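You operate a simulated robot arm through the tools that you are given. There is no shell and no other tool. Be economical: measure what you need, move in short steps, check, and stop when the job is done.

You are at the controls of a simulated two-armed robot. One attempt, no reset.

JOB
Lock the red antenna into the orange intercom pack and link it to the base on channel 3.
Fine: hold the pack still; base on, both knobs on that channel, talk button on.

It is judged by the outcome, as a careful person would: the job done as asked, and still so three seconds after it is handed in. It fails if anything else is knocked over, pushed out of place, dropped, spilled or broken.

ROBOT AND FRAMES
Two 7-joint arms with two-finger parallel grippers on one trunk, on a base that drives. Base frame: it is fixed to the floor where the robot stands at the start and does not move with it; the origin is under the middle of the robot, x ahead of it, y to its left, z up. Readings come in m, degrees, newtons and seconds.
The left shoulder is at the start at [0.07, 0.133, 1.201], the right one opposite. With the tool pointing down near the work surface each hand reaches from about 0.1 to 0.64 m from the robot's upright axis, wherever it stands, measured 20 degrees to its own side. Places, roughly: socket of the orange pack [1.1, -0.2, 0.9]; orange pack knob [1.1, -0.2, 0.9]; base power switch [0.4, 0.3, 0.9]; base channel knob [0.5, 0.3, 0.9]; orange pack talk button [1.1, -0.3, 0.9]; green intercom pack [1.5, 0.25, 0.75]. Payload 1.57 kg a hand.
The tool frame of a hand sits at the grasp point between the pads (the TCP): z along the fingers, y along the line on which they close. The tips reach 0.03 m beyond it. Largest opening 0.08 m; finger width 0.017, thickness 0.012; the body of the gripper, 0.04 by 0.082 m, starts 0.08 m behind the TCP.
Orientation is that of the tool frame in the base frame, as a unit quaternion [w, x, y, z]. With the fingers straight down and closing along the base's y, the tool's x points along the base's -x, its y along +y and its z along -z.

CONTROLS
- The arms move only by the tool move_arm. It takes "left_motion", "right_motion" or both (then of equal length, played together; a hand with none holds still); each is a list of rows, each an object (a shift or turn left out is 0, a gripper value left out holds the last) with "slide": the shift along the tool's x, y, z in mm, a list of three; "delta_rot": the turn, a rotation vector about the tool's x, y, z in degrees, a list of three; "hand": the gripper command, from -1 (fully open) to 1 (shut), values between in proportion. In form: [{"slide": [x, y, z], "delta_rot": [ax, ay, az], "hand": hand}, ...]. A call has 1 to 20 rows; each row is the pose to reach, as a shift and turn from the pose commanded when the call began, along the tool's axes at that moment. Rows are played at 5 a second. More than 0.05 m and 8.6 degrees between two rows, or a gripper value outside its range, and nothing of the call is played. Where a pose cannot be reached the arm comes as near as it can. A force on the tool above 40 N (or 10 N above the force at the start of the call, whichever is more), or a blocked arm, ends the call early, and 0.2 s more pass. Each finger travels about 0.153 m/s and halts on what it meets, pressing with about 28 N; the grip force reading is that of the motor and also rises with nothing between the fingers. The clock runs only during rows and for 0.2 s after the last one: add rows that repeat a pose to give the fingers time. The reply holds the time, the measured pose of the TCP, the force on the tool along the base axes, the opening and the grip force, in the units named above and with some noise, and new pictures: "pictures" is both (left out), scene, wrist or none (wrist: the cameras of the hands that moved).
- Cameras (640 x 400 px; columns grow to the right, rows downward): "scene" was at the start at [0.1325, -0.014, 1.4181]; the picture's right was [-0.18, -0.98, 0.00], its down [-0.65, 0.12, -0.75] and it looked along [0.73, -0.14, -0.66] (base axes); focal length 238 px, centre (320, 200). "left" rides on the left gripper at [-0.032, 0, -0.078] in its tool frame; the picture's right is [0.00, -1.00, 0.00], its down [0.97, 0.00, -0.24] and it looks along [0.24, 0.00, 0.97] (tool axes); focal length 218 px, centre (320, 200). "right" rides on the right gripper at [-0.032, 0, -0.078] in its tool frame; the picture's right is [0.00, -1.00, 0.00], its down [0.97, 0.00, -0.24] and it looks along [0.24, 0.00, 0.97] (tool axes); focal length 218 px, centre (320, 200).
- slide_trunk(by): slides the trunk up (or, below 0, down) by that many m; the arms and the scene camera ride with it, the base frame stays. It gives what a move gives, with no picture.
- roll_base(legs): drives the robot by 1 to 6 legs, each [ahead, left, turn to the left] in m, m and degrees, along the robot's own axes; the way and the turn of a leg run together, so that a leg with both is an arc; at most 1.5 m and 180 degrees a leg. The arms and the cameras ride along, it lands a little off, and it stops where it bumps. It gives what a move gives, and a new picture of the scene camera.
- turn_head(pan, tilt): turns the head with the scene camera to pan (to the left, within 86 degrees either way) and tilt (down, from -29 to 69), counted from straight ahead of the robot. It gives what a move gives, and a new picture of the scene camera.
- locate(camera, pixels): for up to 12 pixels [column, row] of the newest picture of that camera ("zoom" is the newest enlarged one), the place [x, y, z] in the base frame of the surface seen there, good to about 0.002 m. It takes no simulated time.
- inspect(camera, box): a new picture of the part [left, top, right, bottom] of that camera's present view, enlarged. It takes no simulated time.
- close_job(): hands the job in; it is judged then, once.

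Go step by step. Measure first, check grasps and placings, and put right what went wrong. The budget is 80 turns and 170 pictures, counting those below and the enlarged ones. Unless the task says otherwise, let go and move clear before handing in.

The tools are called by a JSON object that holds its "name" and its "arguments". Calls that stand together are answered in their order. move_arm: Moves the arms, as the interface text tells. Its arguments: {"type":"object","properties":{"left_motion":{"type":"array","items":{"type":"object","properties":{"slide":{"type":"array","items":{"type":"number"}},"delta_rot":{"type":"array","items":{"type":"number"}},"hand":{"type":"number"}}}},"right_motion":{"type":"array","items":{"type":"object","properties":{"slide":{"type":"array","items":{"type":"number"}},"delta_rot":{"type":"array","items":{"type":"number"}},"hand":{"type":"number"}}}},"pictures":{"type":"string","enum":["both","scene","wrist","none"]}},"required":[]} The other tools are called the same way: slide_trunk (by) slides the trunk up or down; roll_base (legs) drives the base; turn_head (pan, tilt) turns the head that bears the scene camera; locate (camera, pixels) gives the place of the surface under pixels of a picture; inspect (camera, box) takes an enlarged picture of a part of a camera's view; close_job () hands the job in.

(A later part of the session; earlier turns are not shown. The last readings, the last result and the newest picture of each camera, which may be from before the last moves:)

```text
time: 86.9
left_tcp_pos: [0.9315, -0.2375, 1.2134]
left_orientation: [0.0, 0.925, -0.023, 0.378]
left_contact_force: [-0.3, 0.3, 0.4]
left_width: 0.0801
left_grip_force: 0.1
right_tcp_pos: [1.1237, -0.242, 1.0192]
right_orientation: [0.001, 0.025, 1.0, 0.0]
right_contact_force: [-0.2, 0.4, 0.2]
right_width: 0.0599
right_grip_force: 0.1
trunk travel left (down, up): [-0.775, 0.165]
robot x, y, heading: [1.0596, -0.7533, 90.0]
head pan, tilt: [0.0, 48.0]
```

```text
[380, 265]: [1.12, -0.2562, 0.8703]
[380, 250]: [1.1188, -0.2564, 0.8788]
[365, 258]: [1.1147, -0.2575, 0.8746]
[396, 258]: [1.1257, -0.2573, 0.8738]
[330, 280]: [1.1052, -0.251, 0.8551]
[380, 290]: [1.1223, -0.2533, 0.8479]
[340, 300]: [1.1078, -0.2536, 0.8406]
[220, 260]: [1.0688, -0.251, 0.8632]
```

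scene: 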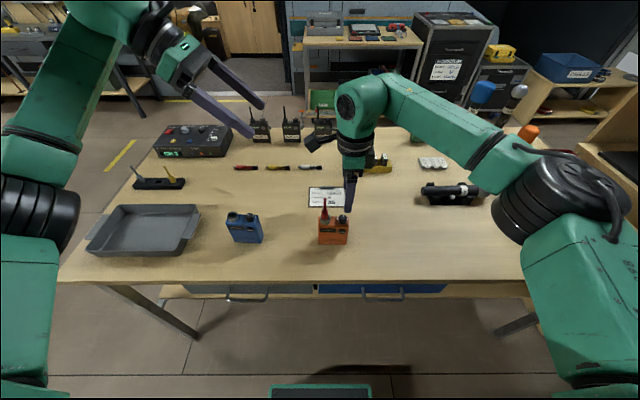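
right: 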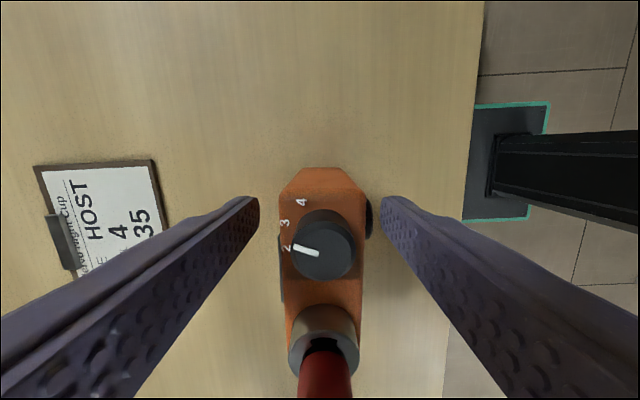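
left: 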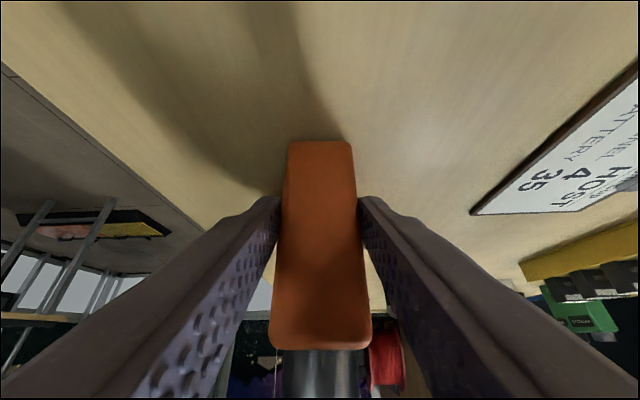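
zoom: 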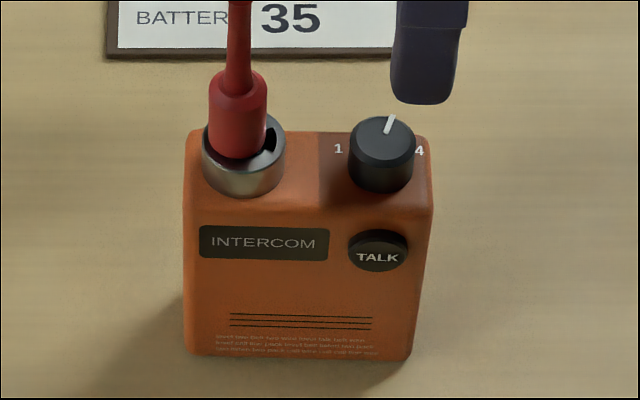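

LINK is still dark although TALK went fully flush and the antenna is axially locked, so base power is now suspect. I'll raise the hands, straighten the left hand, and zoom on the rocker.

{"name": "move_arm", "arguments": {"right_motion": [{"slide": [0, 0, -30]}, {"slide": [0, 0, -60]}, {"slide": [0, 0, -90]}, {"slide": [0, 0, -90]}, {"slide": [0, 0, -90]}, {"slide": [0, 0, -90]}], "left_motion": [{"delta_rot": [0, -7.5, 0]}, {"delta_rot": [0, -15, 0]}, {"delta_rot": [0, -22.5, 0]}, {"delta_rot": [0, -30, 0]}, {"delta_rot": [0, -37.5, 0]}, {"delta_rot": [0, -44.4, 0]}], "pictures": "none"}}

{"name": "inspect", "arguments": {"camera": "scene", "box": [150, 118, 220, 165]}}

```text
time: 88.3
left_tcp_pos: [0.9316, -0.2405, 1.2141]
left_orientation: [-0.008, 1.0, -0.022, -0.003]
left_contact_force: [0.1, -0.2, -0.8]
left_width: 0.0802
left_grip_force: 0.2
right_tcp_pos: [1.1246, -0.2405, 1.1071]
right_orientation: [-0.002, 0.025, 1.0, 0.0]
right_contact_force: [0.9, 0.4, 0.0]
right_width: 0.0599
right_grip_force: 0.1
trunk travel left (down, up): [-0.775, 0.165]
robot x, y, heading: [1.0577, -0.7546, 90.0]
head pan, tilt: [0.0, 48.0]
```

```text
8.51 times, centred on (185, 142) of scene
```

zoom: 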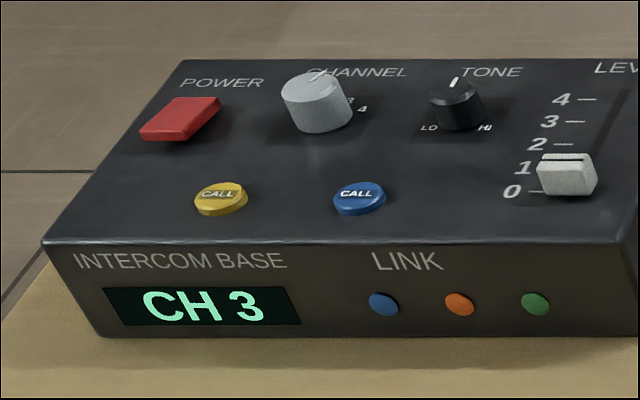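

The rocker's near (-y) edge is raised. I'll drive back to the base to test the power switch.

{"name": "roll_base", "arguments": {"legs": [[-0.22, 0, 0], [0, 0, -90], [-1.4, 0, 0], [0, 0.97, 0], [0.34, 0, 0]]}}

{"name": "turn_head", "arguments": {"pan": 25, "tilt": 55}}

```text
time: 107.0
left_tcp_pos: [0.567, 0.1345, 1.2142]
left_orientation: [0.007, -0.673, 0.739, -0.006]
left_contact_force: [-0.3, -0.1, -0.4]
left_width: 0.0802
left_grip_force: 0.0
right_tcp_pos: [0.5555, -0.0562, 1.1076]
right_orientation: [0.0, 0.741, 0.672, 0.0]
right_contact_force: [0.6, -0.2, -0.8]
right_width: 0.06
right_grip_force: 0.0
trunk travel left (down, up): [-0.775, 0.165]
robot x, y, heading: [0.0516, 0.0348, -3.1]
head pan, tilt: [0.0, 48.0]
```

scene: 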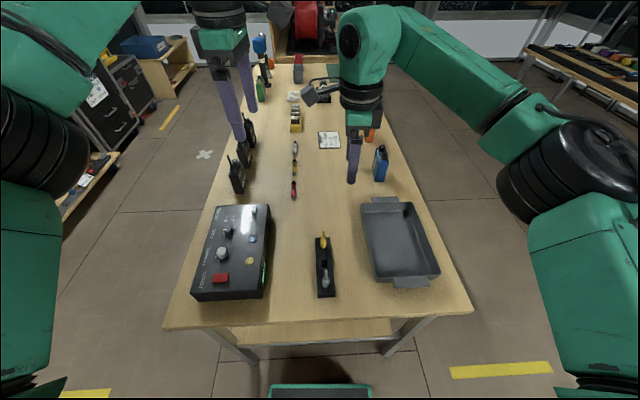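

```text
time: 107.9
left_tcp_pos: [0.5706, 0.1344, 1.2145]
left_orientation: [0.005, -0.674, 0.739, -0.005]
left_contact_force: [-0.2, 0.9, -0.2]
left_width: 0.0798
left_grip_force: 0.1
right_tcp_pos: [0.5587, -0.0558, 1.1067]
right_orientation: [0.0, 0.741, 0.672, 0.001]
right_contact_force: [-0.9, 0.0, 0.1]
right_width: 0.0599
right_grip_force: 0.1
trunk travel left (down, up): [-0.775, 0.165]
robot x, y, heading: [0.0559, 0.035, -2.8]
head pan, tilt: [25.0, 55.0]
```

scene: 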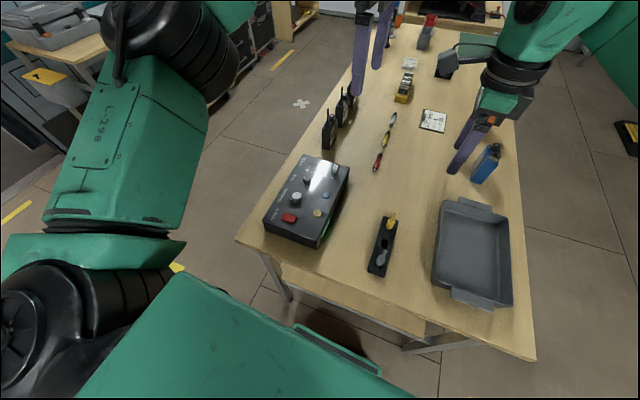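

Now I'll move the left hand, closed, above the raised end of the rocker (0.432, 0.238).

{"name": "move_arm", "arguments": {"left_motion": [{"slide": [-13, 21, 38], "hand": 1}, {"slide": [-26, 42, 75]}, {"slide": [-39, 63, 113]}, {"slide": [-52, 84, 150]}, {"slide": [-65, 105, 188]}, {"slide": [-78, 126, 226]}, {"slide": [-90, 148, 264]}, {"slide": [-90, 148, 264]}], "pictures": "both"}}

{"name": "inspect", "arguments": {"camera": "left", "box": [240, 120, 400, 260]}}

```text
time: 109.7
left_tcp_pos: [0.4336, 0.2398, 0.9489]
left_orientation: [0.007, -0.673, 0.74, -0.006]
left_contact_force: [0.7, 0.4, -0.1]
left_width: 0.0
left_grip_force: 21.1
right_tcp_pos: [0.5571, -0.0568, 1.1058]
right_orientation: [-0.001, 0.741, 0.671, 0.001]
right_contact_force: [0.1, 0.1, 0.3]
right_width: 0.0602
right_grip_force: 0.0
trunk travel left (down, up): [-0.775, 0.165]
robot x, y, heading: [0.0531, 0.0303, -2.8]
head pan, tilt: [25.0, 55.0]
```

scene: 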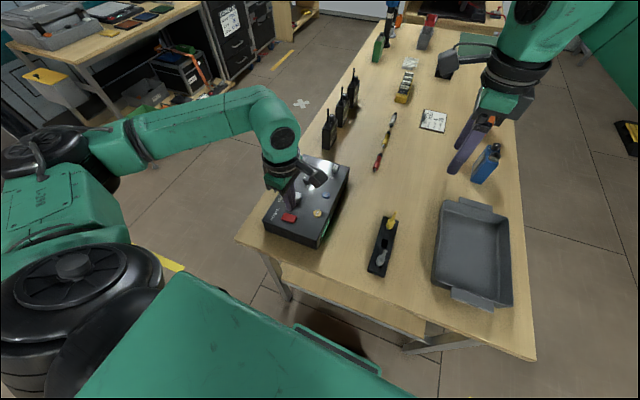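
left: 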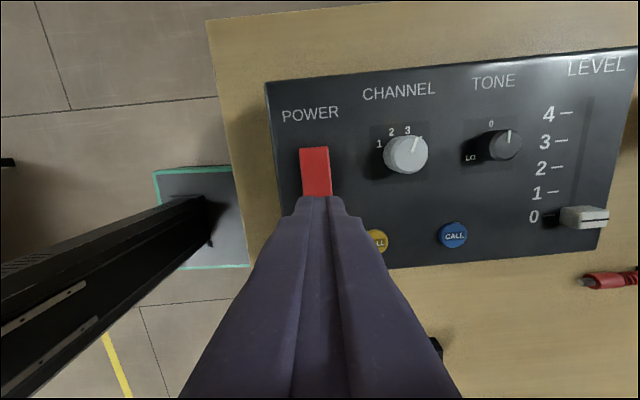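

```text
2.86 times, centred on (320, 190) of left
```

zoom: 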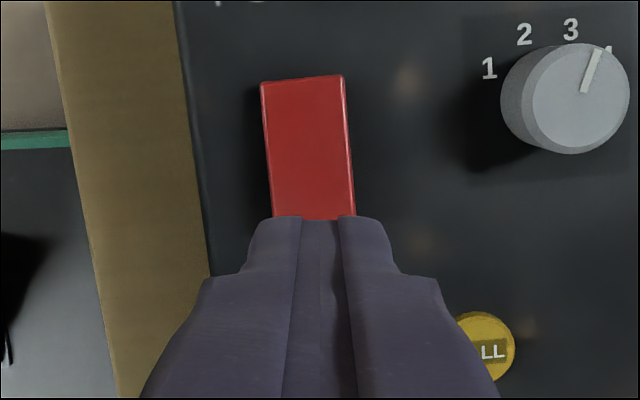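

The fingertips are over the raised end. I'll press down gently in small steps.

{"name": "locate", "arguments": {"camera": "left", "pixels": [[313, 155], [315, 175], [317, 190]]}}

{"name": "move_arm", "arguments": {"left_motion": [{"slide": [3, 0, 25]}, {"slide": [3, 0, 42]}, {"slide": [3, 0, 48]}, {"slide": [3, 0, 51]}, {"slide": [3, 0, 54]}, {"slide": [3, 0, 57]}, {"slide": [3, 0, 57]}], "pictures": "none"}}

{"name": "inspect", "arguments": {"camera": "scene", "box": [250, 150, 370, 250]}}

```text
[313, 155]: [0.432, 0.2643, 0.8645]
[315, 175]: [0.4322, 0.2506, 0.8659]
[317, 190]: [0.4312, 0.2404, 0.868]
```

```text
time: 111.3
left_tcp_pos: [0.4319, 0.2353, 0.8952]
left_orientation: [0.01, -0.675, 0.738, -0.009]
left_contact_force: [-7.1, 1.4, 19.7]
left_width: 0.0001
left_grip_force: 21.2
right_tcp_pos: [0.5543, -0.0573, 1.1096]
right_orientation: [0.001, 0.74, 0.672, 0.002]
right_contact_force: [-0.2, -0.4, -0.4]
right_width: 0.0599
right_grip_force: 0.0
trunk travel left (down, up): [-0.775, 0.165]
robot x, y, heading: [0.0492, 0.0336, -3.0]
head pan, tilt: [25.0, 55.0]
stopped in row 7 (left hand): the force on the tool passed its limit (the readings are from after the stop); the commanded pose is now the measured one
```

```text
4.00 times, centred on (310, 200) of scene
```

zoom: 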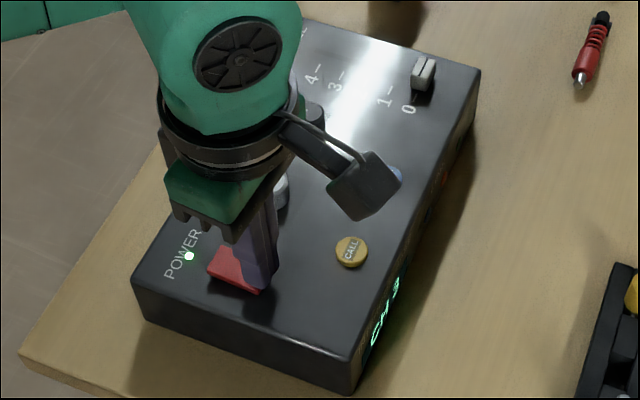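

A power light is now lit beside POWER (zoom 188,256), so the base was off before. I'll raise the hand clear and check the LINK LEDs.

{"name": "move_arm", "arguments": {"left_motion": [{"slide": [0, 0, -30]}, {"slide": [0, 0, -75]}, {"slide": [0, 0, -120]}, {"slide": [0, 0, -165]}, {"slide": [0, 40, -190]}, {"slide": [0, 60, -220]}], "pictures": "scene"}}

{"name": "inspect", "arguments": {"camera": "scene", "box": [250, 150, 370, 250]}}

```text
time: 112.7
left_tcp_pos: [0.3691, 0.241, 1.1127]
left_orientation: [0.009, -0.675, 0.738, -0.008]
left_contact_force: [-0.5, 0.7, 0.2]
left_width: 0.0
left_grip_force: 21.3
right_tcp_pos: [0.558, -0.0565, 1.1073]
right_orientation: [0.0, 0.741, 0.671, 0.002]
right_contact_force: [0.1, -0.3, 0.6]
right_width: 0.0601
right_grip_force: 0.0
trunk travel left (down, up): [-0.775, 0.165]
robot x, y, heading: [0.0518, 0.0345, -2.9]
head pan, tilt: [25.0, 55.0]
```

scene: 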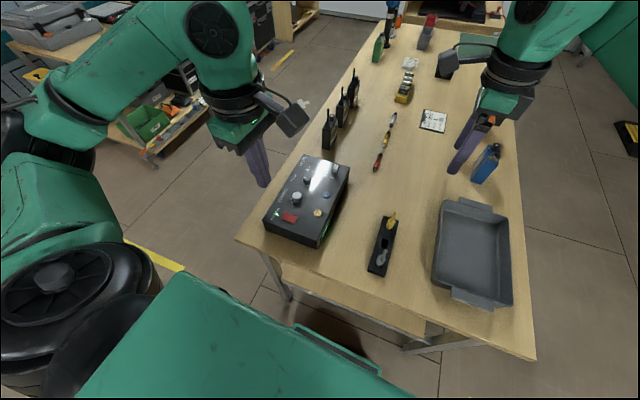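

```text
4.00 times, centred on (310, 200) of scene
```

zoom: 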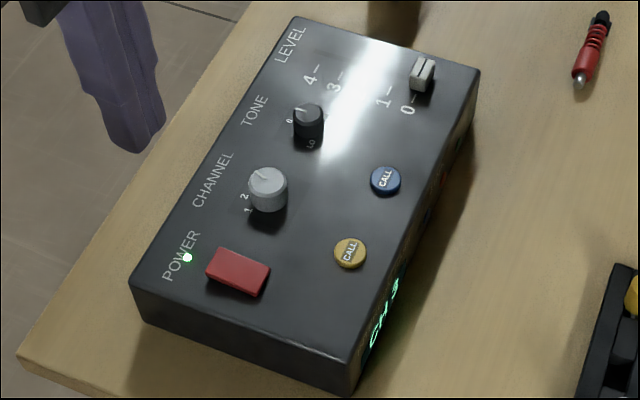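

Power is on. I'll check the LINK LEDs with the right wrist camera and a tighter scene zoom.

{"name": "inspect", "arguments": {"camera": "scene", "box": [325, 170, 375, 250]}}

{"name": "inspect", "arguments": {"camera": "right", "box": [0, 0, 640, 400]}}

```text
5.00 times, centred on (350, 210) of scene
```

zoom: 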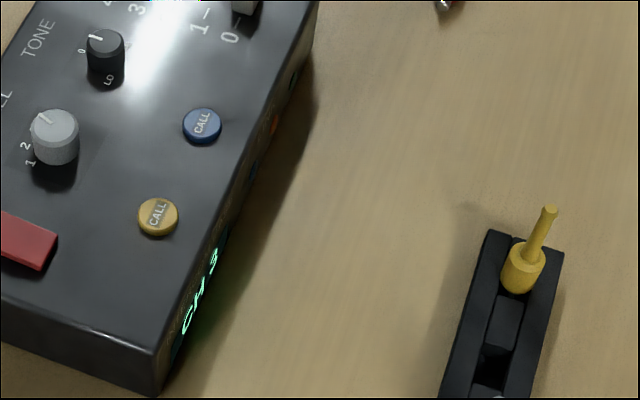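

```text
1.00 times, centred on (320, 200) of right
```

zoom: 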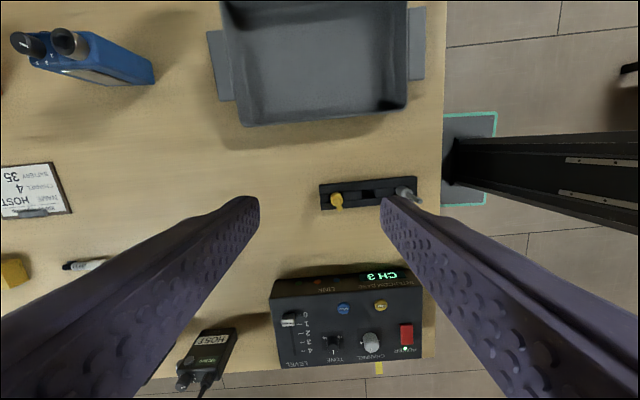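

{"name": "inspect", "arguments": {"camera": "right", "box": [270, 262, 430, 312]}}

```text
4.00 times, centred on (350, 287) of right
```

zoom: 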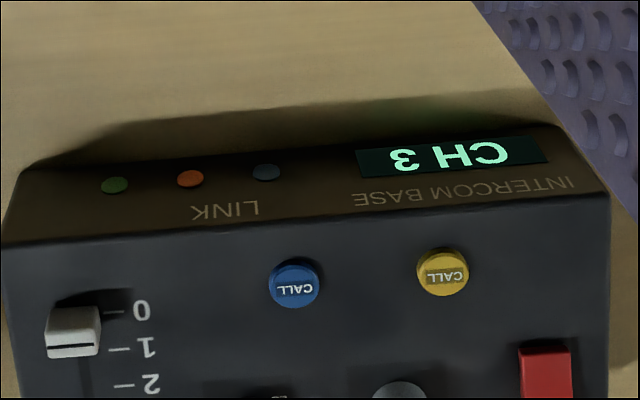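

The orange LINK LED is unlit with power on, so TALK was most likely toggled on and then off again by my two presses. I'll drive back to the pack for one more squeeze, with the LED as feedback.

{"name": "roll_base", "arguments": {"legs": [[-0.35, 0, 2.9], [0, -0.99, 0], [1.36, 0, 0], [0, 0, 90], [0.19, 0, 0]]}}

{"name": "turn_head", "arguments": {"pan": 0, "tilt": 48}}

{"name": "inspect", "arguments": {"camera": "right", "box": [160, 50, 480, 270]}}

```text
time: 131.2
left_tcp_pos: [0.8391, -0.4354, 1.1122]
left_orientation: [-0.014, 1.0, -0.011, -0.001]
left_contact_force: [1.0, 0.9, -0.4]
left_width: 0.0
left_grip_force: 21.6
right_tcp_pos: [1.1231, -0.2267, 1.1081]
right_orientation: [-0.001, 0.014, 1.0, 0.002]
right_contact_force: [0.2, -1.0, 0.4]
right_width: 0.0599
right_grip_force: 0.0
trunk travel left (down, up): [-0.775, 0.165]
robot x, y, heading: [1.0671, -0.7356, 91.2]
head pan, tilt: [25.0, 55.0]
```

scene: 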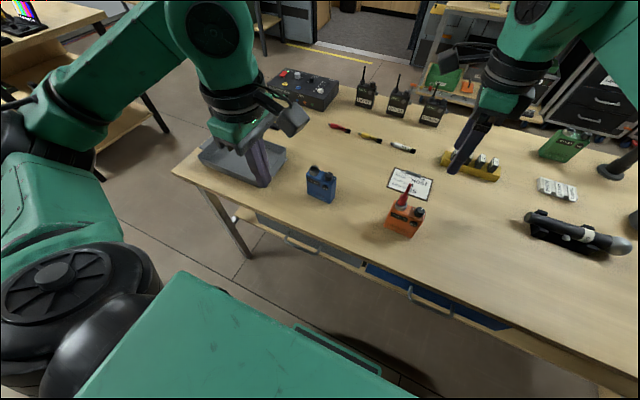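

```text
time: 132.1
left_tcp_pos: [0.8396, -0.4325, 1.1122]
left_orientation: [-0.011, 1.0, -0.011, -0.001]
left_contact_force: [0.1, -0.1, 0.1]
left_width: 0.0001
left_grip_force: 21.7
right_tcp_pos: [1.1251, -0.225, 1.1064]
right_orientation: [0.0, 0.015, 1.0, 0.0]
right_contact_force: [0.4, 0.3, -0.2]
right_width: 0.06
right_grip_force: 0.1
trunk travel left (down, up): [-0.775, 0.165]
robot x, y, heading: [1.069, -0.738, 91.0]
head pan, tilt: [0.0, 48.0]
```

scene: 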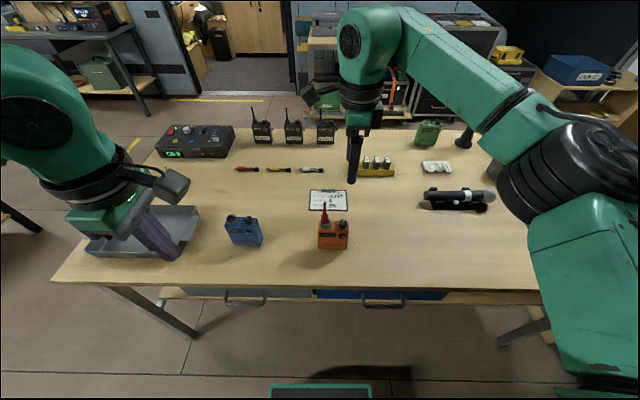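

```text
1.82 times, centred on (320, 160) of right
```

zoom: 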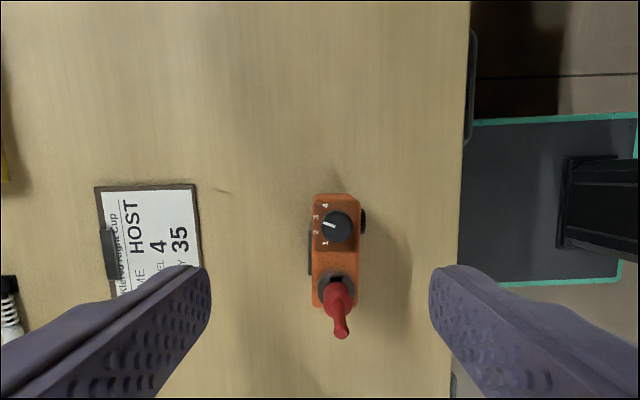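

Landed well; I'll straddle the pack at TALK again, shifting 13.5 mm toward the robot and descending.

{"name": "move_arm", "arguments": {"right_motion": [{"slide": [2, -13.5, 10]}, {"slide": [2, -13.5, 55]}, {"slide": [2, -13.5, 100]}, {"slide": [2, -13.5, 145]}, {"slide": [2, -13.5, 180]}, {"slide": [2, -13.5, 207]}, {"slide": [2, -13.5, 207]}], "pictures": "none"}}

{"name": "inspect", "arguments": {"camera": "scene", "box": [290, 190, 370, 250]}}

{"name": "inspect", "arguments": {"camera": "right", "box": [200, 100, 440, 300]}}

```text
time: 133.7
left_tcp_pos: [0.8395, -0.4322, 1.1112]
left_orientation: [-0.012, 1.0, -0.011, 0.0]
left_contact_force: [-0.5, 0.2, -0.1]
left_width: 0.0001
left_grip_force: 21.6
right_tcp_pos: [1.121, -0.2386, 0.9009]
right_orientation: [0.0, 0.015, 1.0, -0.001]
right_contact_force: [-0.4, -0.9, 0.4]
right_width: 0.0602
right_grip_force: 0.0
trunk travel left (down, up): [-0.775, 0.165]
robot x, y, heading: [1.0695, -0.7366, 91.0]
head pan, tilt: [0.0, 48.0]
```

```text
6.67 times, centred on (330, 220) of scene
```

zoom: 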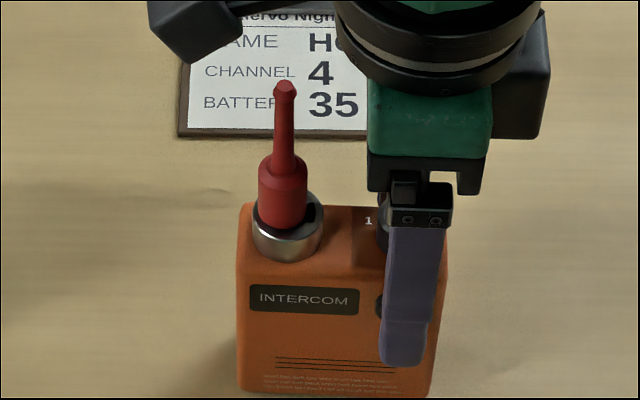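

```text
2.00 times, centred on (320, 200) of right
```

zoom: 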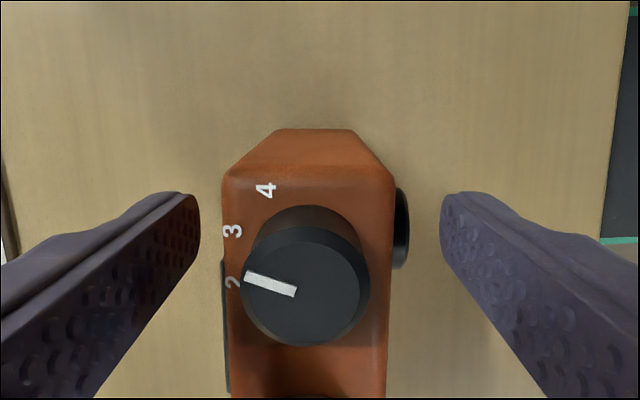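

The fingers flank the button and pack back. Squeeze, release, and check the LED.

{"name": "move_arm", "arguments": {"right_motion": [{"hand": 0}, {"hand": 0.2}, {"hand": 1}, {"hand": 1}, {"hand": 1}, {"hand": -0.5}, {"hand": -0.5}, {"hand": -0.5}], "pictures": "none"}}

{"name": "inspect", "arguments": {"camera": "scene", "box": [140, 115, 250, 195]}}

{"name": "inspect", "arguments": {"camera": "scene", "box": [290, 190, 370, 250]}}

```text
time: 135.4
left_tcp_pos: [0.8391, -0.4314, 1.1128]
left_orientation: [-0.012, 1.0, -0.011, -0.001]
left_contact_force: [0.4, 0.4, -0.2]
left_width: 0.0001
left_grip_force: 21.5
right_tcp_pos: [1.1204, -0.2382, 0.902]
right_orientation: [0.0, 0.015, 1.0, 0.0]
right_contact_force: [0.1, 0.1, 0.1]
right_width: 0.0599
right_grip_force: 0.1
trunk travel left (down, up): [-0.775, 0.165]
robot x, y, heading: [1.0664, -0.7386, 91.1]
head pan, tilt: [0.0, 48.0]
```

```text
5.00 times, centred on (195, 155) of scene
```

zoom: 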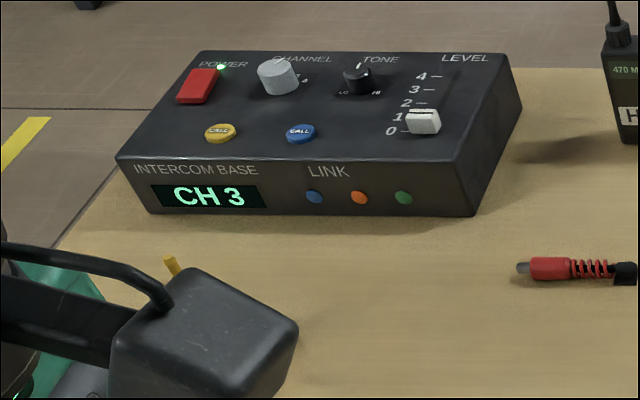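

```text
6.67 times, centred on (330, 220) of scene
```

zoom: 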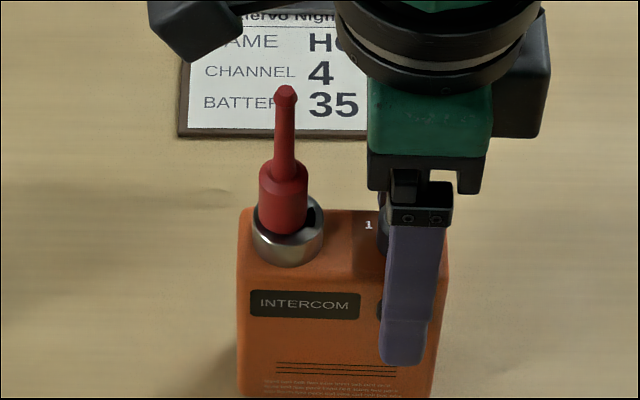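

LED not lit yet. The toggle parity is uncertain, so I'll squeeze again, checking while held.

{"name": "move_arm", "arguments": {"right_motion": [{"hand": 0}, {"hand": 0.2}, {"hand": 1}, {"hand": 1}, {"hand": 1}], "pictures": "none"}}

{"name": "inspect", "arguments": {"camera": "scene", "box": [140, 115, 250, 195]}}

{"name": "inspect", "arguments": {"camera": "right", "box": [220, 120, 420, 300]}}

```text
time: 136.7
left_tcp_pos: [0.8396, -0.4327, 1.1119]
left_orientation: [-0.01, 1.0, -0.012, -0.001]
left_contact_force: [0.2, -0.2, 0.0]
left_width: 0.0003
left_grip_force: 21.3
right_tcp_pos: [1.12, -0.2379, 0.9008]
right_orientation: [-0.001, 0.015, 1.0, 0.0]
right_contact_force: [0.3, 2.2, 2.1]
right_width: 0.0386
right_grip_force: 27.8
trunk travel left (down, up): [-0.775, 0.165]
robot x, y, heading: [1.07, -0.7367, 91.0]
head pan, tilt: [0.0, 48.0]
```

```text
5.00 times, centred on (195, 155) of scene
```

zoom: 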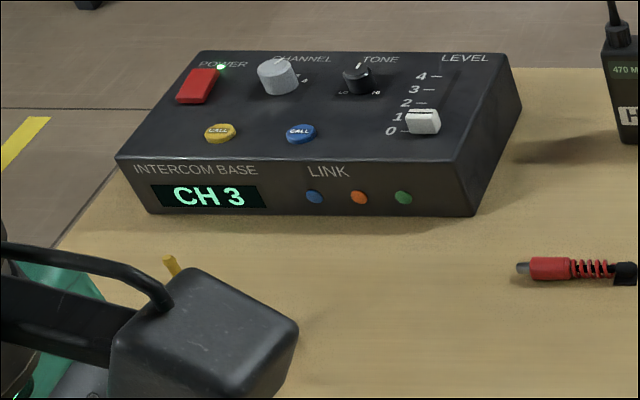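

```text
2.22 times, centred on (320, 210) of right
```

zoom: 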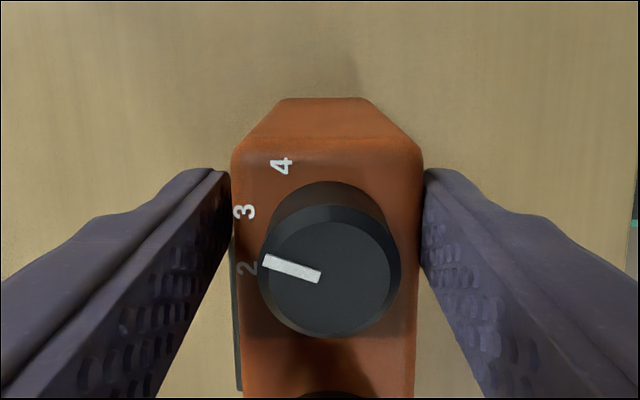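

{"name": "move_arm", "arguments": {"right_motion": [{"hand": -0.5}, {"hand": -0.5}, {"hand": -0.5}, {"slide": [0, 0, -40]}, {"slide": [0, 0, -85]}, {"slide": [0, 0, -130]}, {"slide": [0, 0, -165]}], "pictures": "none"}}

{"name": "inspect", "arguments": {"camera": "scene", "box": [140, 115, 250, 195]}}

{"name": "inspect", "arguments": {"camera": "right", "box": [270, 120, 390, 230]}}

{"name": "inspect", "arguments": {"camera": "scene", "box": [310, 200, 360, 250]}}

```text
time: 138.2
left_tcp_pos: [0.8394, -0.4338, 1.1128]
left_orientation: [-0.013, 1.0, -0.012, -0.001]
left_contact_force: [-0.7, 0.4, 0.2]
left_width: 0.0
left_grip_force: 21.2
right_tcp_pos: [1.1199, -0.2387, 1.07]
right_orientation: [-0.001, 0.014, 1.0, 0.0]
right_contact_force: [-0.4, 0.4, 0.2]
right_width: 0.06
right_grip_force: 0.0
trunk travel left (down, up): [-0.775, 0.165]
robot x, y, heading: [1.0694, -0.7356, 91.1]
head pan, tilt: [0.0, 48.0]
```

```text
5.00 times, centred on (195, 155) of scene
```

zoom: 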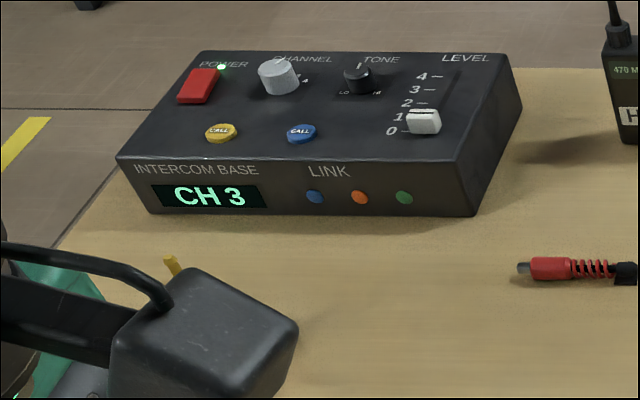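

```text
3.64 times, centred on (330, 175) of right
```

zoom: 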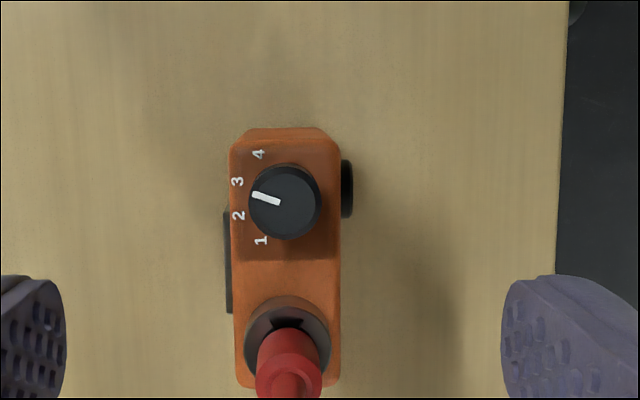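

```text
8.00 times, centred on (335, 225) of scene
```

zoom: 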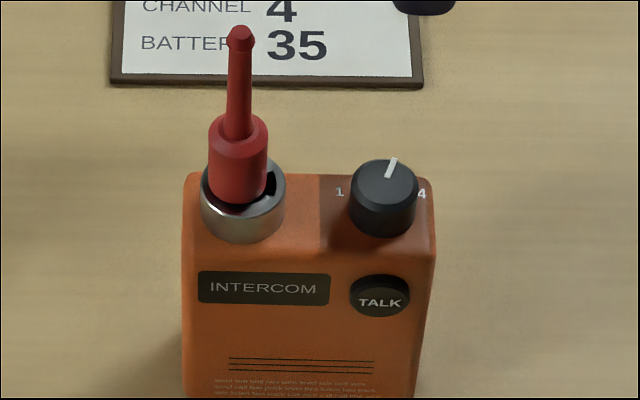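

LED is still dark for both TALK parities with power on, so the antenna's twist may not be complete. I'll measure the button now (no picture needed) for a latch clue, and re-clamp the pack with the left hand while the right hand goes over the antenna.

{"name": "locate", "arguments": {"camera": "zoom", "pixels": [[380, 310], [380, 292], [365, 303], [396, 303], [330, 325], [380, 335], [340, 345], [412, 330], [243, 210], [237, 195], [240, 40]]}}

{"name": "move_arm", "arguments": {"left_motion": [{"slide": [21, -33, 20], "delta_rot": [0, 7.5, 0], "hand": -1}, {"slide": [42, -66, 39], "delta_rot": [0, 15, 0]}, {"slide": [63, -99, 59], "delta_rot": [0, 22.5, 0]}, {"slide": [83, -133, 79], "delta_rot": [0, 30, 0]}, {"slide": [104, -166, 98], "delta_rot": [0, 37.5, 0]}, {"slide": [125, -199, 118], "delta_rot": [0, 45, 0]}, {"slide": [132, -198, 155], "delta_rot": [0, 45, 0]}, {"slide": [140, -197.5, 192], "delta_rot": [0, 45, 0]}, {"slide": [162, -197.5, 214], "delta_rot": [0, 45, 0]}, {"slide": [184, -197.5, 237], "delta_rot": [0, 45, 0]}, {"slide": [204, -197.5, 258], "delta_rot": [0, 45, 0]}, {"slide": [204, -197.5, 258], "delta_rot": [0, 45, 0]}], "right_motion": [{"slide": [0, 0, 0]}, {"slide": [0, 0, 0]}, {"slide": [10, 0, 0]}, {"slide": [25, 0, 0]}, {"slide": [40, 1, 0], "hand": 0.2}, {"slide": [48, 2, 0]}, {"slide": [48, 2, 0]}, {"slide": [48, 2, 0]}, {"slide": [48, 2, 0]}, {"slide": [48, 2, 0]}, {"slide": [48, 2, 0]}, {"slide": [48, 2, 0]}], "pictures": "scene"}}

{"name": "inspect", "arguments": {"camera": "scene", "box": [290, 180, 370, 250]}}

```text
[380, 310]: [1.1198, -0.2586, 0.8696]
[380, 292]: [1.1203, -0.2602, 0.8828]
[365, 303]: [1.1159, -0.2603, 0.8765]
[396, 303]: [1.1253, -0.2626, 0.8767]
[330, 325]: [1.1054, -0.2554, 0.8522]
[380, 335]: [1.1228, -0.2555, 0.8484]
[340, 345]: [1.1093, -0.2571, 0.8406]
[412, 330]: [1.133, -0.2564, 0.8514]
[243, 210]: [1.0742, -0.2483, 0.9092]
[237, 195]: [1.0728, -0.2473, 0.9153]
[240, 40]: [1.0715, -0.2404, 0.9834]
```

```text
time: 140.8
left_tcp_pos: [1.0476, -0.2341, 0.8595]
left_orientation: [-0.007, 0.924, -0.015, 0.381]
left_contact_force: [-0.7, -0.1, -0.8]
left_width: 0.0801
left_grip_force: 0.1
right_tcp_pos: [1.0737, -0.2358, 1.0636]
right_orientation: [0.0, 0.015, 1.0, 0.0]
right_contact_force: [0.0, 0.5, 0.4]
right_width: 0.0321
right_grip_force: 0.1
trunk travel left (down, up): [-0.775, 0.165]
robot x, y, heading: [1.0686, -0.7378, 90.8]
head pan, tilt: [0.0, 48.0]
```

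scene: 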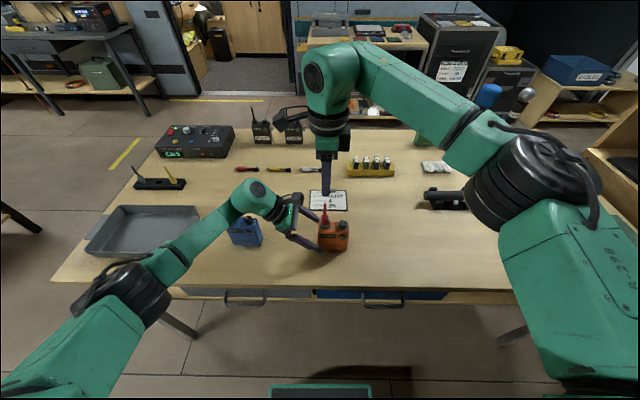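

```text
5.71 times, centred on (330, 215) of scene
```

zoom: 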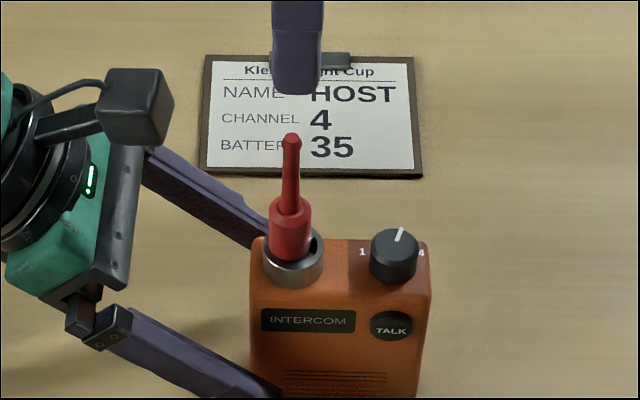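

I'll clamp the pack (shifted 4 mm), grip the collar, press down firmly, and twist clockwise 88° in one go, then check the LED.

{"name": "move_arm", "arguments": {"left_motion": [{"slide": [0, 4, 0]}, {"slide": [0, 4, 0], "hand": 0}, {"slide": [0, 4, 0], "hand": 1}, {"slide": [0, 4, 0]}, {"slide": [0, 4, 0]}, {"slide": [0, 4, 0]}, {"slide": [0, 4, 0]}, {"slide": [0, 4, 0]}, {"slide": [0, 4, 0]}], "right_motion": [{"slide": [1.5, -2.8, 0]}, {"slide": [1.5, -2.8, 0]}, {"slide": [1.5, -2.8, 0]}, {"slide": [1.5, -2.8, 40]}, {"slide": [1.5, -2.8, 80]}, {"slide": [1.5, -2.8, 110]}, {"slide": [1.5, -2.8, 110]}, {"slide": [1.5, -2.8, 110], "hand": 1}, {"slide": [1.5, -2.8, 110]}], "pictures": "none"}}

{"name": "move_arm", "arguments": {"right_motion": [{"slide": [0, 0, 2], "delta_rot": [0, 0, 8]}, {"slide": [0, 0, 2], "delta_rot": [0, 0, 16]}, {"slide": [0, 0, 2], "delta_rot": [0, 0, 24]}, {"slide": [0, 0, 2], "delta_rot": [0, 0, 32]}, {"slide": [0, 0, 2], "delta_rot": [0, 0, 40]}, {"slide": [0, 0, 2], "delta_rot": [0, 0, 48]}, {"slide": [0, 0, 2], "delta_rot": [0, 0, 56]}, {"slide": [0, 0, 2], "delta_rot": [0, 0, 64]}, {"slide": [0, 0, 2], "delta_rot": [0, 0, 72]}, {"slide": [0, 0, 2], "delta_rot": [0, 0, 80]}, {"slide": [0, 0, 2], "delta_rot": [0, 0, 88]}, {"slide": [0, 0, 2], "delta_rot": [0, 0, 88]}], "pictures": "none"}}

{"name": "inspect", "arguments": {"camera": "scene", "box": [150, 115, 350, 245]}}

```text
time: 142.8
left_tcp_pos: [1.0466, -0.2374, 0.8578]
left_orientation: [-0.007, 0.924, -0.015, 0.382]
left_contact_force: [0.7, 0.1, 0.6]
left_width: 0.0357
left_grip_force: 28.3
right_tcp_pos: [1.0737, -0.239, 0.9546]
right_orientation: [0.0, 0.015, 1.0, 0.0]
right_contact_force: [0.2, 0.4, -0.4]
right_width: 0.0171
right_grip_force: 28.0
trunk travel left (down, up): [-0.775, 0.165]
robot x, y, heading: [1.069, -0.7386, 91.1]
head pan, tilt: [0.0, 48.0]
```

```text
time: 145.4
left_tcp_pos: [1.0486, -0.2379, 0.8579]
left_orientation: [-0.006, 0.924, -0.016, 0.381]
left_contact_force: [11.4, 2.6, 1.5]
left_width: 0.0354
left_grip_force: 27.8
right_tcp_pos: [1.0719, -0.2365, 0.9532]
right_orientation: [-0.001, 0.706, 0.709, 0.0]
right_contact_force: [-10.6, -1.2, -2.6]
right_width: 0.0169
right_grip_force: 28.0
trunk travel left (down, up): [-0.775, 0.165]
robot x, y, heading: [1.0712, -0.7384, 91.4]
head pan, tilt: [0.0, 48.0]
```

```text
3.08 times, centred on (250, 180) of scene
```

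zoom: 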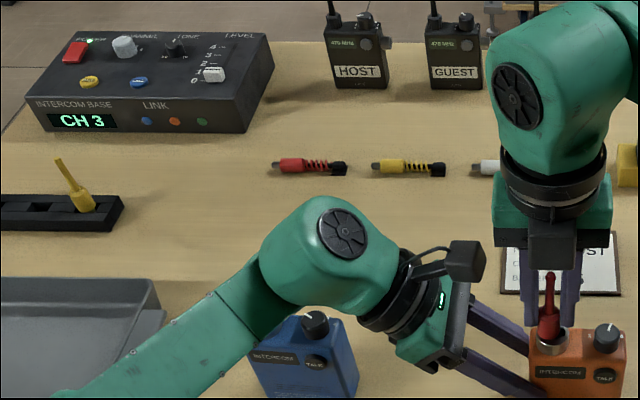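

Still unlit. I'll leave the antenna at the clockwise stop, release it, and press TALK from the front with the pack still clamped, then check.

{"name": "move_arm", "arguments": {"right_motion": [{"slide": [0, 0, 0], "hand": 0.3}, {"slide": [0, 0, 0]}, {"slide": [0, 0, -40]}, {"slide": [0, 0, -80]}, {"slide": [0, 0, -110]}, {"slide": [-27, 26, -110], "hand": 1}, {"slide": [-54, 51, -110]}, {"slide": [-54, 51, -65]}, {"slide": [-54, 51, -20]}, {"slide": [-54, 51, 20]}, {"slide": [-54, 51, 45]}, {"slide": [-54, 51, 57]}, {"slide": [-54, 51, 57]}], "pictures": "none"}}

{"name": "move_arm", "arguments": {"right_motion": [{"slide": [14, 0, 0]}, {"slide": [20, 0, 0]}, {"slide": [24, 0, 0]}, {"slide": [27, 0, 0]}, {"slide": [30, 0, 0]}, {"slide": [32, 0, 0]}, {"slide": [32, 0, 0]}, {"slide": [32, 0, 0]}], "pictures": "none"}}

{"name": "inspect", "arguments": {"camera": "scene", "box": [150, 115, 370, 255]}}

{"name": "move_arm", "arguments": {"right_motion": [{"slide": [-12, 0, 0]}, {"slide": [-30, 0, 0]}, {"slide": [-30, 0, 0]}], "pictures": "none"}}

{"name": "inspect", "arguments": {"camera": "scene", "box": [150, 115, 370, 255]}}

```text
time: 148.2
left_tcp_pos: [1.0479, -0.2382, 0.8597]
left_orientation: [-0.006, 0.924, -0.016, 0.382]
left_contact_force: [2.0, -1.1, 2.0]
left_width: 0.0357
left_grip_force: 28.3
right_tcp_pos: [1.123, -0.2908, 0.8955]
right_orientation: [-0.001, 0.705, 0.709, 0.0]
right_contact_force: [-1.0, 0.2, 0.2]
right_width: 0.0
right_grip_force: 21.3
trunk travel left (down, up): [-0.775, 0.165]
robot x, y, heading: [1.0696, -0.7394, 91.1]
head pan, tilt: [0.0, 48.0]
```

```text
time: 150.1
left_tcp_pos: [1.0456, -0.2363, 0.8585]
left_orientation: [-0.007, 0.924, -0.015, 0.382]
left_contact_force: [-5.8, 17.7, -4.9]
left_width: 0.0364
left_grip_force: 27.5
right_tcp_pos: [1.1217, -0.2605, 0.8951]
right_orientation: [0.001, 0.705, 0.709, 0.0]
right_contact_force: [4.1, -18.9, 7.6]
right_width: 0.0
right_grip_force: 20.7
trunk travel left (down, up): [-0.775, 0.165]
robot x, y, heading: [1.0713, -0.7375, 91.0]
head pan, tilt: [0.0, 48.0]
```

```text
2.86 times, centred on (260, 185) of scene
```

zoom: 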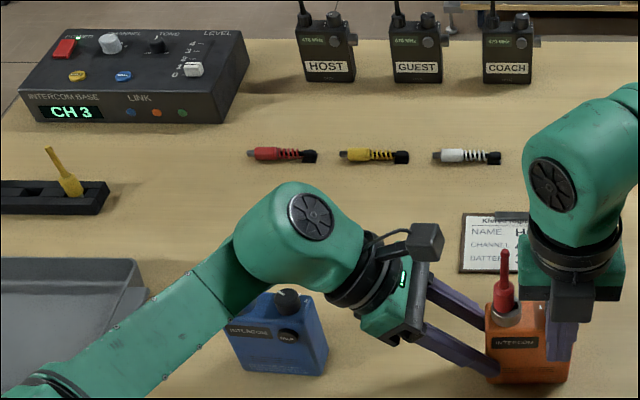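

```text
time: 150.8
left_tcp_pos: [1.0476, -0.2372, 0.8593]
left_orientation: [-0.005, 0.924, -0.016, 0.382]
left_contact_force: [0.7, -1.2, 0.3]
left_width: 0.0356
left_grip_force: 28.3
right_tcp_pos: [1.1231, -0.2884, 0.8943]
right_orientation: [0.0, 0.706, 0.708, -0.001]
right_contact_force: [-0.3, 0.4, 0.4]
right_width: 0.0
right_grip_force: 21.3
trunk travel left (down, up): [-0.775, 0.165]
robot x, y, heading: [1.0709, -0.7368, 91.1]
head pan, tilt: [0.0, 48.0]
```

```text
2.86 times, centred on (260, 185) of scene
```

zoom: 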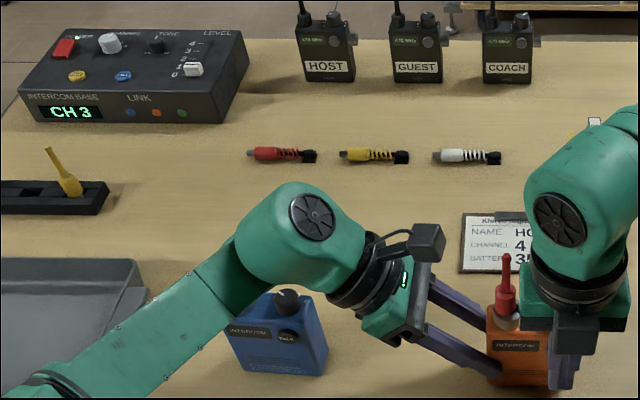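

Still unlit. The pull resistance earlier could have been friction from a clockwise twist jammed against the slot wall, meaning the lock direction would be counter-clockwise. I'll regrip the collar and twist counter-clockwise, check the LED, then unload the torsion and pull-test.

{"name": "move_arm", "arguments": {"right_motion": [{"slide": [0, 0, -50]}, {"slide": [0, 0, -100]}, {"slide": [0, 0, -150], "hand": 0.2}, {"slide": [25, -25, -150]}, {"slide": [50.4, -50.6, -150]}, {"slide": [50.4, -50.6, -150]}, {"slide": [50.4, -50.6, -105]}, {"slide": [50.4, -50.6, -75]}, {"slide": [50.4, -50.6, -59]}, {"slide": [50.4, -50.6, -59]}, {"slide": [50.4, -50.6, -59], "hand": 1}, {"slide": [50.4, -50.6, -59]}, {"slide": [50.4, -50.6, -59]}], "pictures": "none"}}

{"name": "move_arm", "arguments": {"right_motion": [{"slide": [0, 0, 1.5], "delta_rot": [0, 0, -8]}, {"slide": [0, 0, 1.5], "delta_rot": [0, 0, -16]}, {"slide": [0, 0, 1.5], "delta_rot": [0, 0, -24]}, {"slide": [0, 0, 1.5], "delta_rot": [0, 0, -32]}, {"slide": [0, 0, 1.5], "delta_rot": [0, 0, -40]}, {"slide": [0, 0, 1.5], "delta_rot": [0, 0, -48]}, {"slide": [0, 0, 1.5], "delta_rot": [0, 0, -56]}, {"slide": [0, 0, 1.5], "delta_rot": [0, 0, -64]}, {"slide": [0, 0, 1.5], "delta_rot": [0, 0, -72]}, {"slide": [0, 0, 1.5], "delta_rot": [0, 0, -80]}, {"slide": [0, 0, 1.5], "delta_rot": [0, 0, -88]}, {"slide": [0, 0, 1.5], "delta_rot": [0, 0, -96]}, {"slide": [0, 0, 1.5], "delta_rot": [0, 0, -96]}], "pictures": "none"}}

{"name": "inspect", "arguments": {"camera": "scene", "box": [150, 115, 370, 255]}}

```text
time: 153.7
left_tcp_pos: [1.0471, -0.2363, 0.8584]
left_orientation: [-0.007, 0.924, -0.015, 0.382]
left_contact_force: [0.6, 0.3, 0.9]
left_width: 0.0356
left_grip_force: 28.2
right_tcp_pos: [1.0727, -0.2374, 0.9533]
right_orientation: [0.001, 0.705, 0.709, 0.0]
right_contact_force: [-1.8, -0.4, -0.7]
right_width: 0.0178
right_grip_force: 27.9
trunk travel left (down, up): [-0.775, 0.165]
robot x, y, heading: [1.0711, -0.7355, 91.2]
head pan, tilt: [0.0, 48.0]
```

```text
time: 156.4
left_tcp_pos: [1.0474, -0.2373, 0.8588]
left_orientation: [-0.007, 0.924, -0.015, 0.381]
left_contact_force: [-6.2, -1.0, 0.3]
left_width: 0.0358
left_grip_force: 28.4
right_tcp_pos: [1.072, -0.2394, 0.9533]
right_orientation: [0.0, -0.056, 0.998, 0.001]
right_contact_force: [5.3, 4.6, 9.3]
right_width: 0.0175
right_grip_force: 28.2
trunk travel left (down, up): [-0.775, 0.165]
robot x, y, heading: [1.0678, -0.7399, 90.7]
head pan, tilt: [0.0, 48.0]
```

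```text
2.86 times, centred on (260, 185) of scene
```

zoom: 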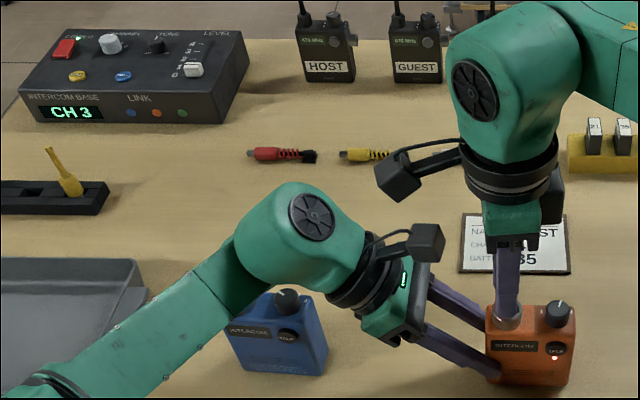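

A red indicator is now lit under TALK (zoom 553,357), so TALK is on; LINK is unlit with the antenna now turned counter-clockwise. With TALK on as live feedback I'll twist back clockwise in two stages, checking LINK at each.

{"name": "move_arm", "arguments": {"right_motion": [{"slide": [0, 0, 0.5], "delta_rot": [0, 0, 8]}, {"slide": [0, 0, 0.5], "delta_rot": [0, 0, 16]}, {"slide": [0, 0, 0.5], "delta_rot": [0, 0, 24]}, {"slide": [0, 0, 0.5], "delta_rot": [0, 0, 32]}, {"slide": [0, 0, 0.5], "delta_rot": [0, 0, 40]}, {"slide": [0, 0, 0.5], "delta_rot": [0, 0, 48]}, {"slide": [0, 0, 0.5], "delta_rot": [0, 0, 48]}], "pictures": "none"}}

{"name": "inspect", "arguments": {"camera": "scene", "box": [150, 115, 370, 255]}}

{"name": "move_arm", "arguments": {"right_motion": [{"slide": [0, 0, 0.5], "delta_rot": [0, 0, 8]}, {"slide": [0, 0, 0.5], "delta_rot": [0, 0, 16]}, {"slide": [0, 0, 0.5], "delta_rot": [0, 0, 24]}, {"slide": [0, 0, 0.5], "delta_rot": [0, 0, 32]}, {"slide": [0, 0, 0.5], "delta_rot": [0, 0, 40]}, {"slide": [0, 0, 0.5], "delta_rot": [0, 0, 48]}, {"slide": [0, 0, 0.5], "delta_rot": [0, 0, 54]}, {"slide": [0, 0, 0.5], "delta_rot": [0, 0, 54]}], "pictures": "none"}}

{"name": "inspect", "arguments": {"camera": "scene", "box": [150, 115, 370, 255]}}

```text
time: 158.1
left_tcp_pos: [1.0469, -0.237, 0.8583]
left_orientation: [-0.006, 0.925, -0.015, 0.381]
left_contact_force: [-3.1, 0.0, -2.7]
left_width: 0.0358
left_grip_force: 27.9
right_tcp_pos: [1.0714, -0.2397, 0.9546]
right_orientation: [-0.002, 0.357, 0.934, 0.001]
right_contact_force: [3.9, -0.1, 12.1]
right_width: 0.0174
right_grip_force: 28.4
trunk travel left (down, up): [-0.775, 0.165]
robot x, y, heading: [1.0688, -0.737, 91.1]
head pan, tilt: [0.0, 48.0]
```

```text
2.86 times, centred on (260, 185) of scene
```

zoom: 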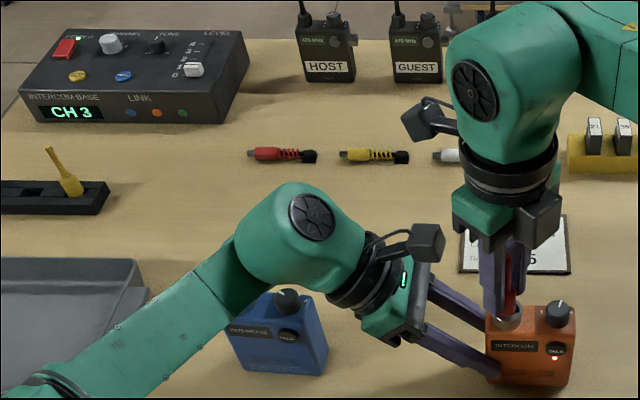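

```text
time: 159.8
left_tcp_pos: [1.0473, -0.2373, 0.858]
left_orientation: [-0.006, 0.924, -0.016, 0.381]
left_contact_force: [-2.4, -1.8, -7.1]
left_width: 0.0356
left_grip_force: 27.6
right_tcp_pos: [1.0727, -0.2393, 0.9534]
right_orientation: [-0.002, 0.742, 0.67, 0.0]
right_contact_force: [3.1, 3.0, 17.2]
right_width: 0.0176
right_grip_force: 28.2
trunk travel left (down, up): [-0.775, 0.165]
robot x, y, heading: [1.0697, -0.7412, 90.9]
head pan, tilt: [0.0, 48.0]
```

```text
2.86 times, centred on (260, 185) of scene
```

zoom: 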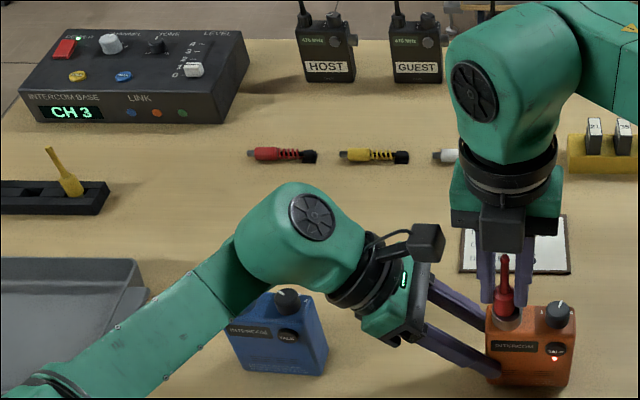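

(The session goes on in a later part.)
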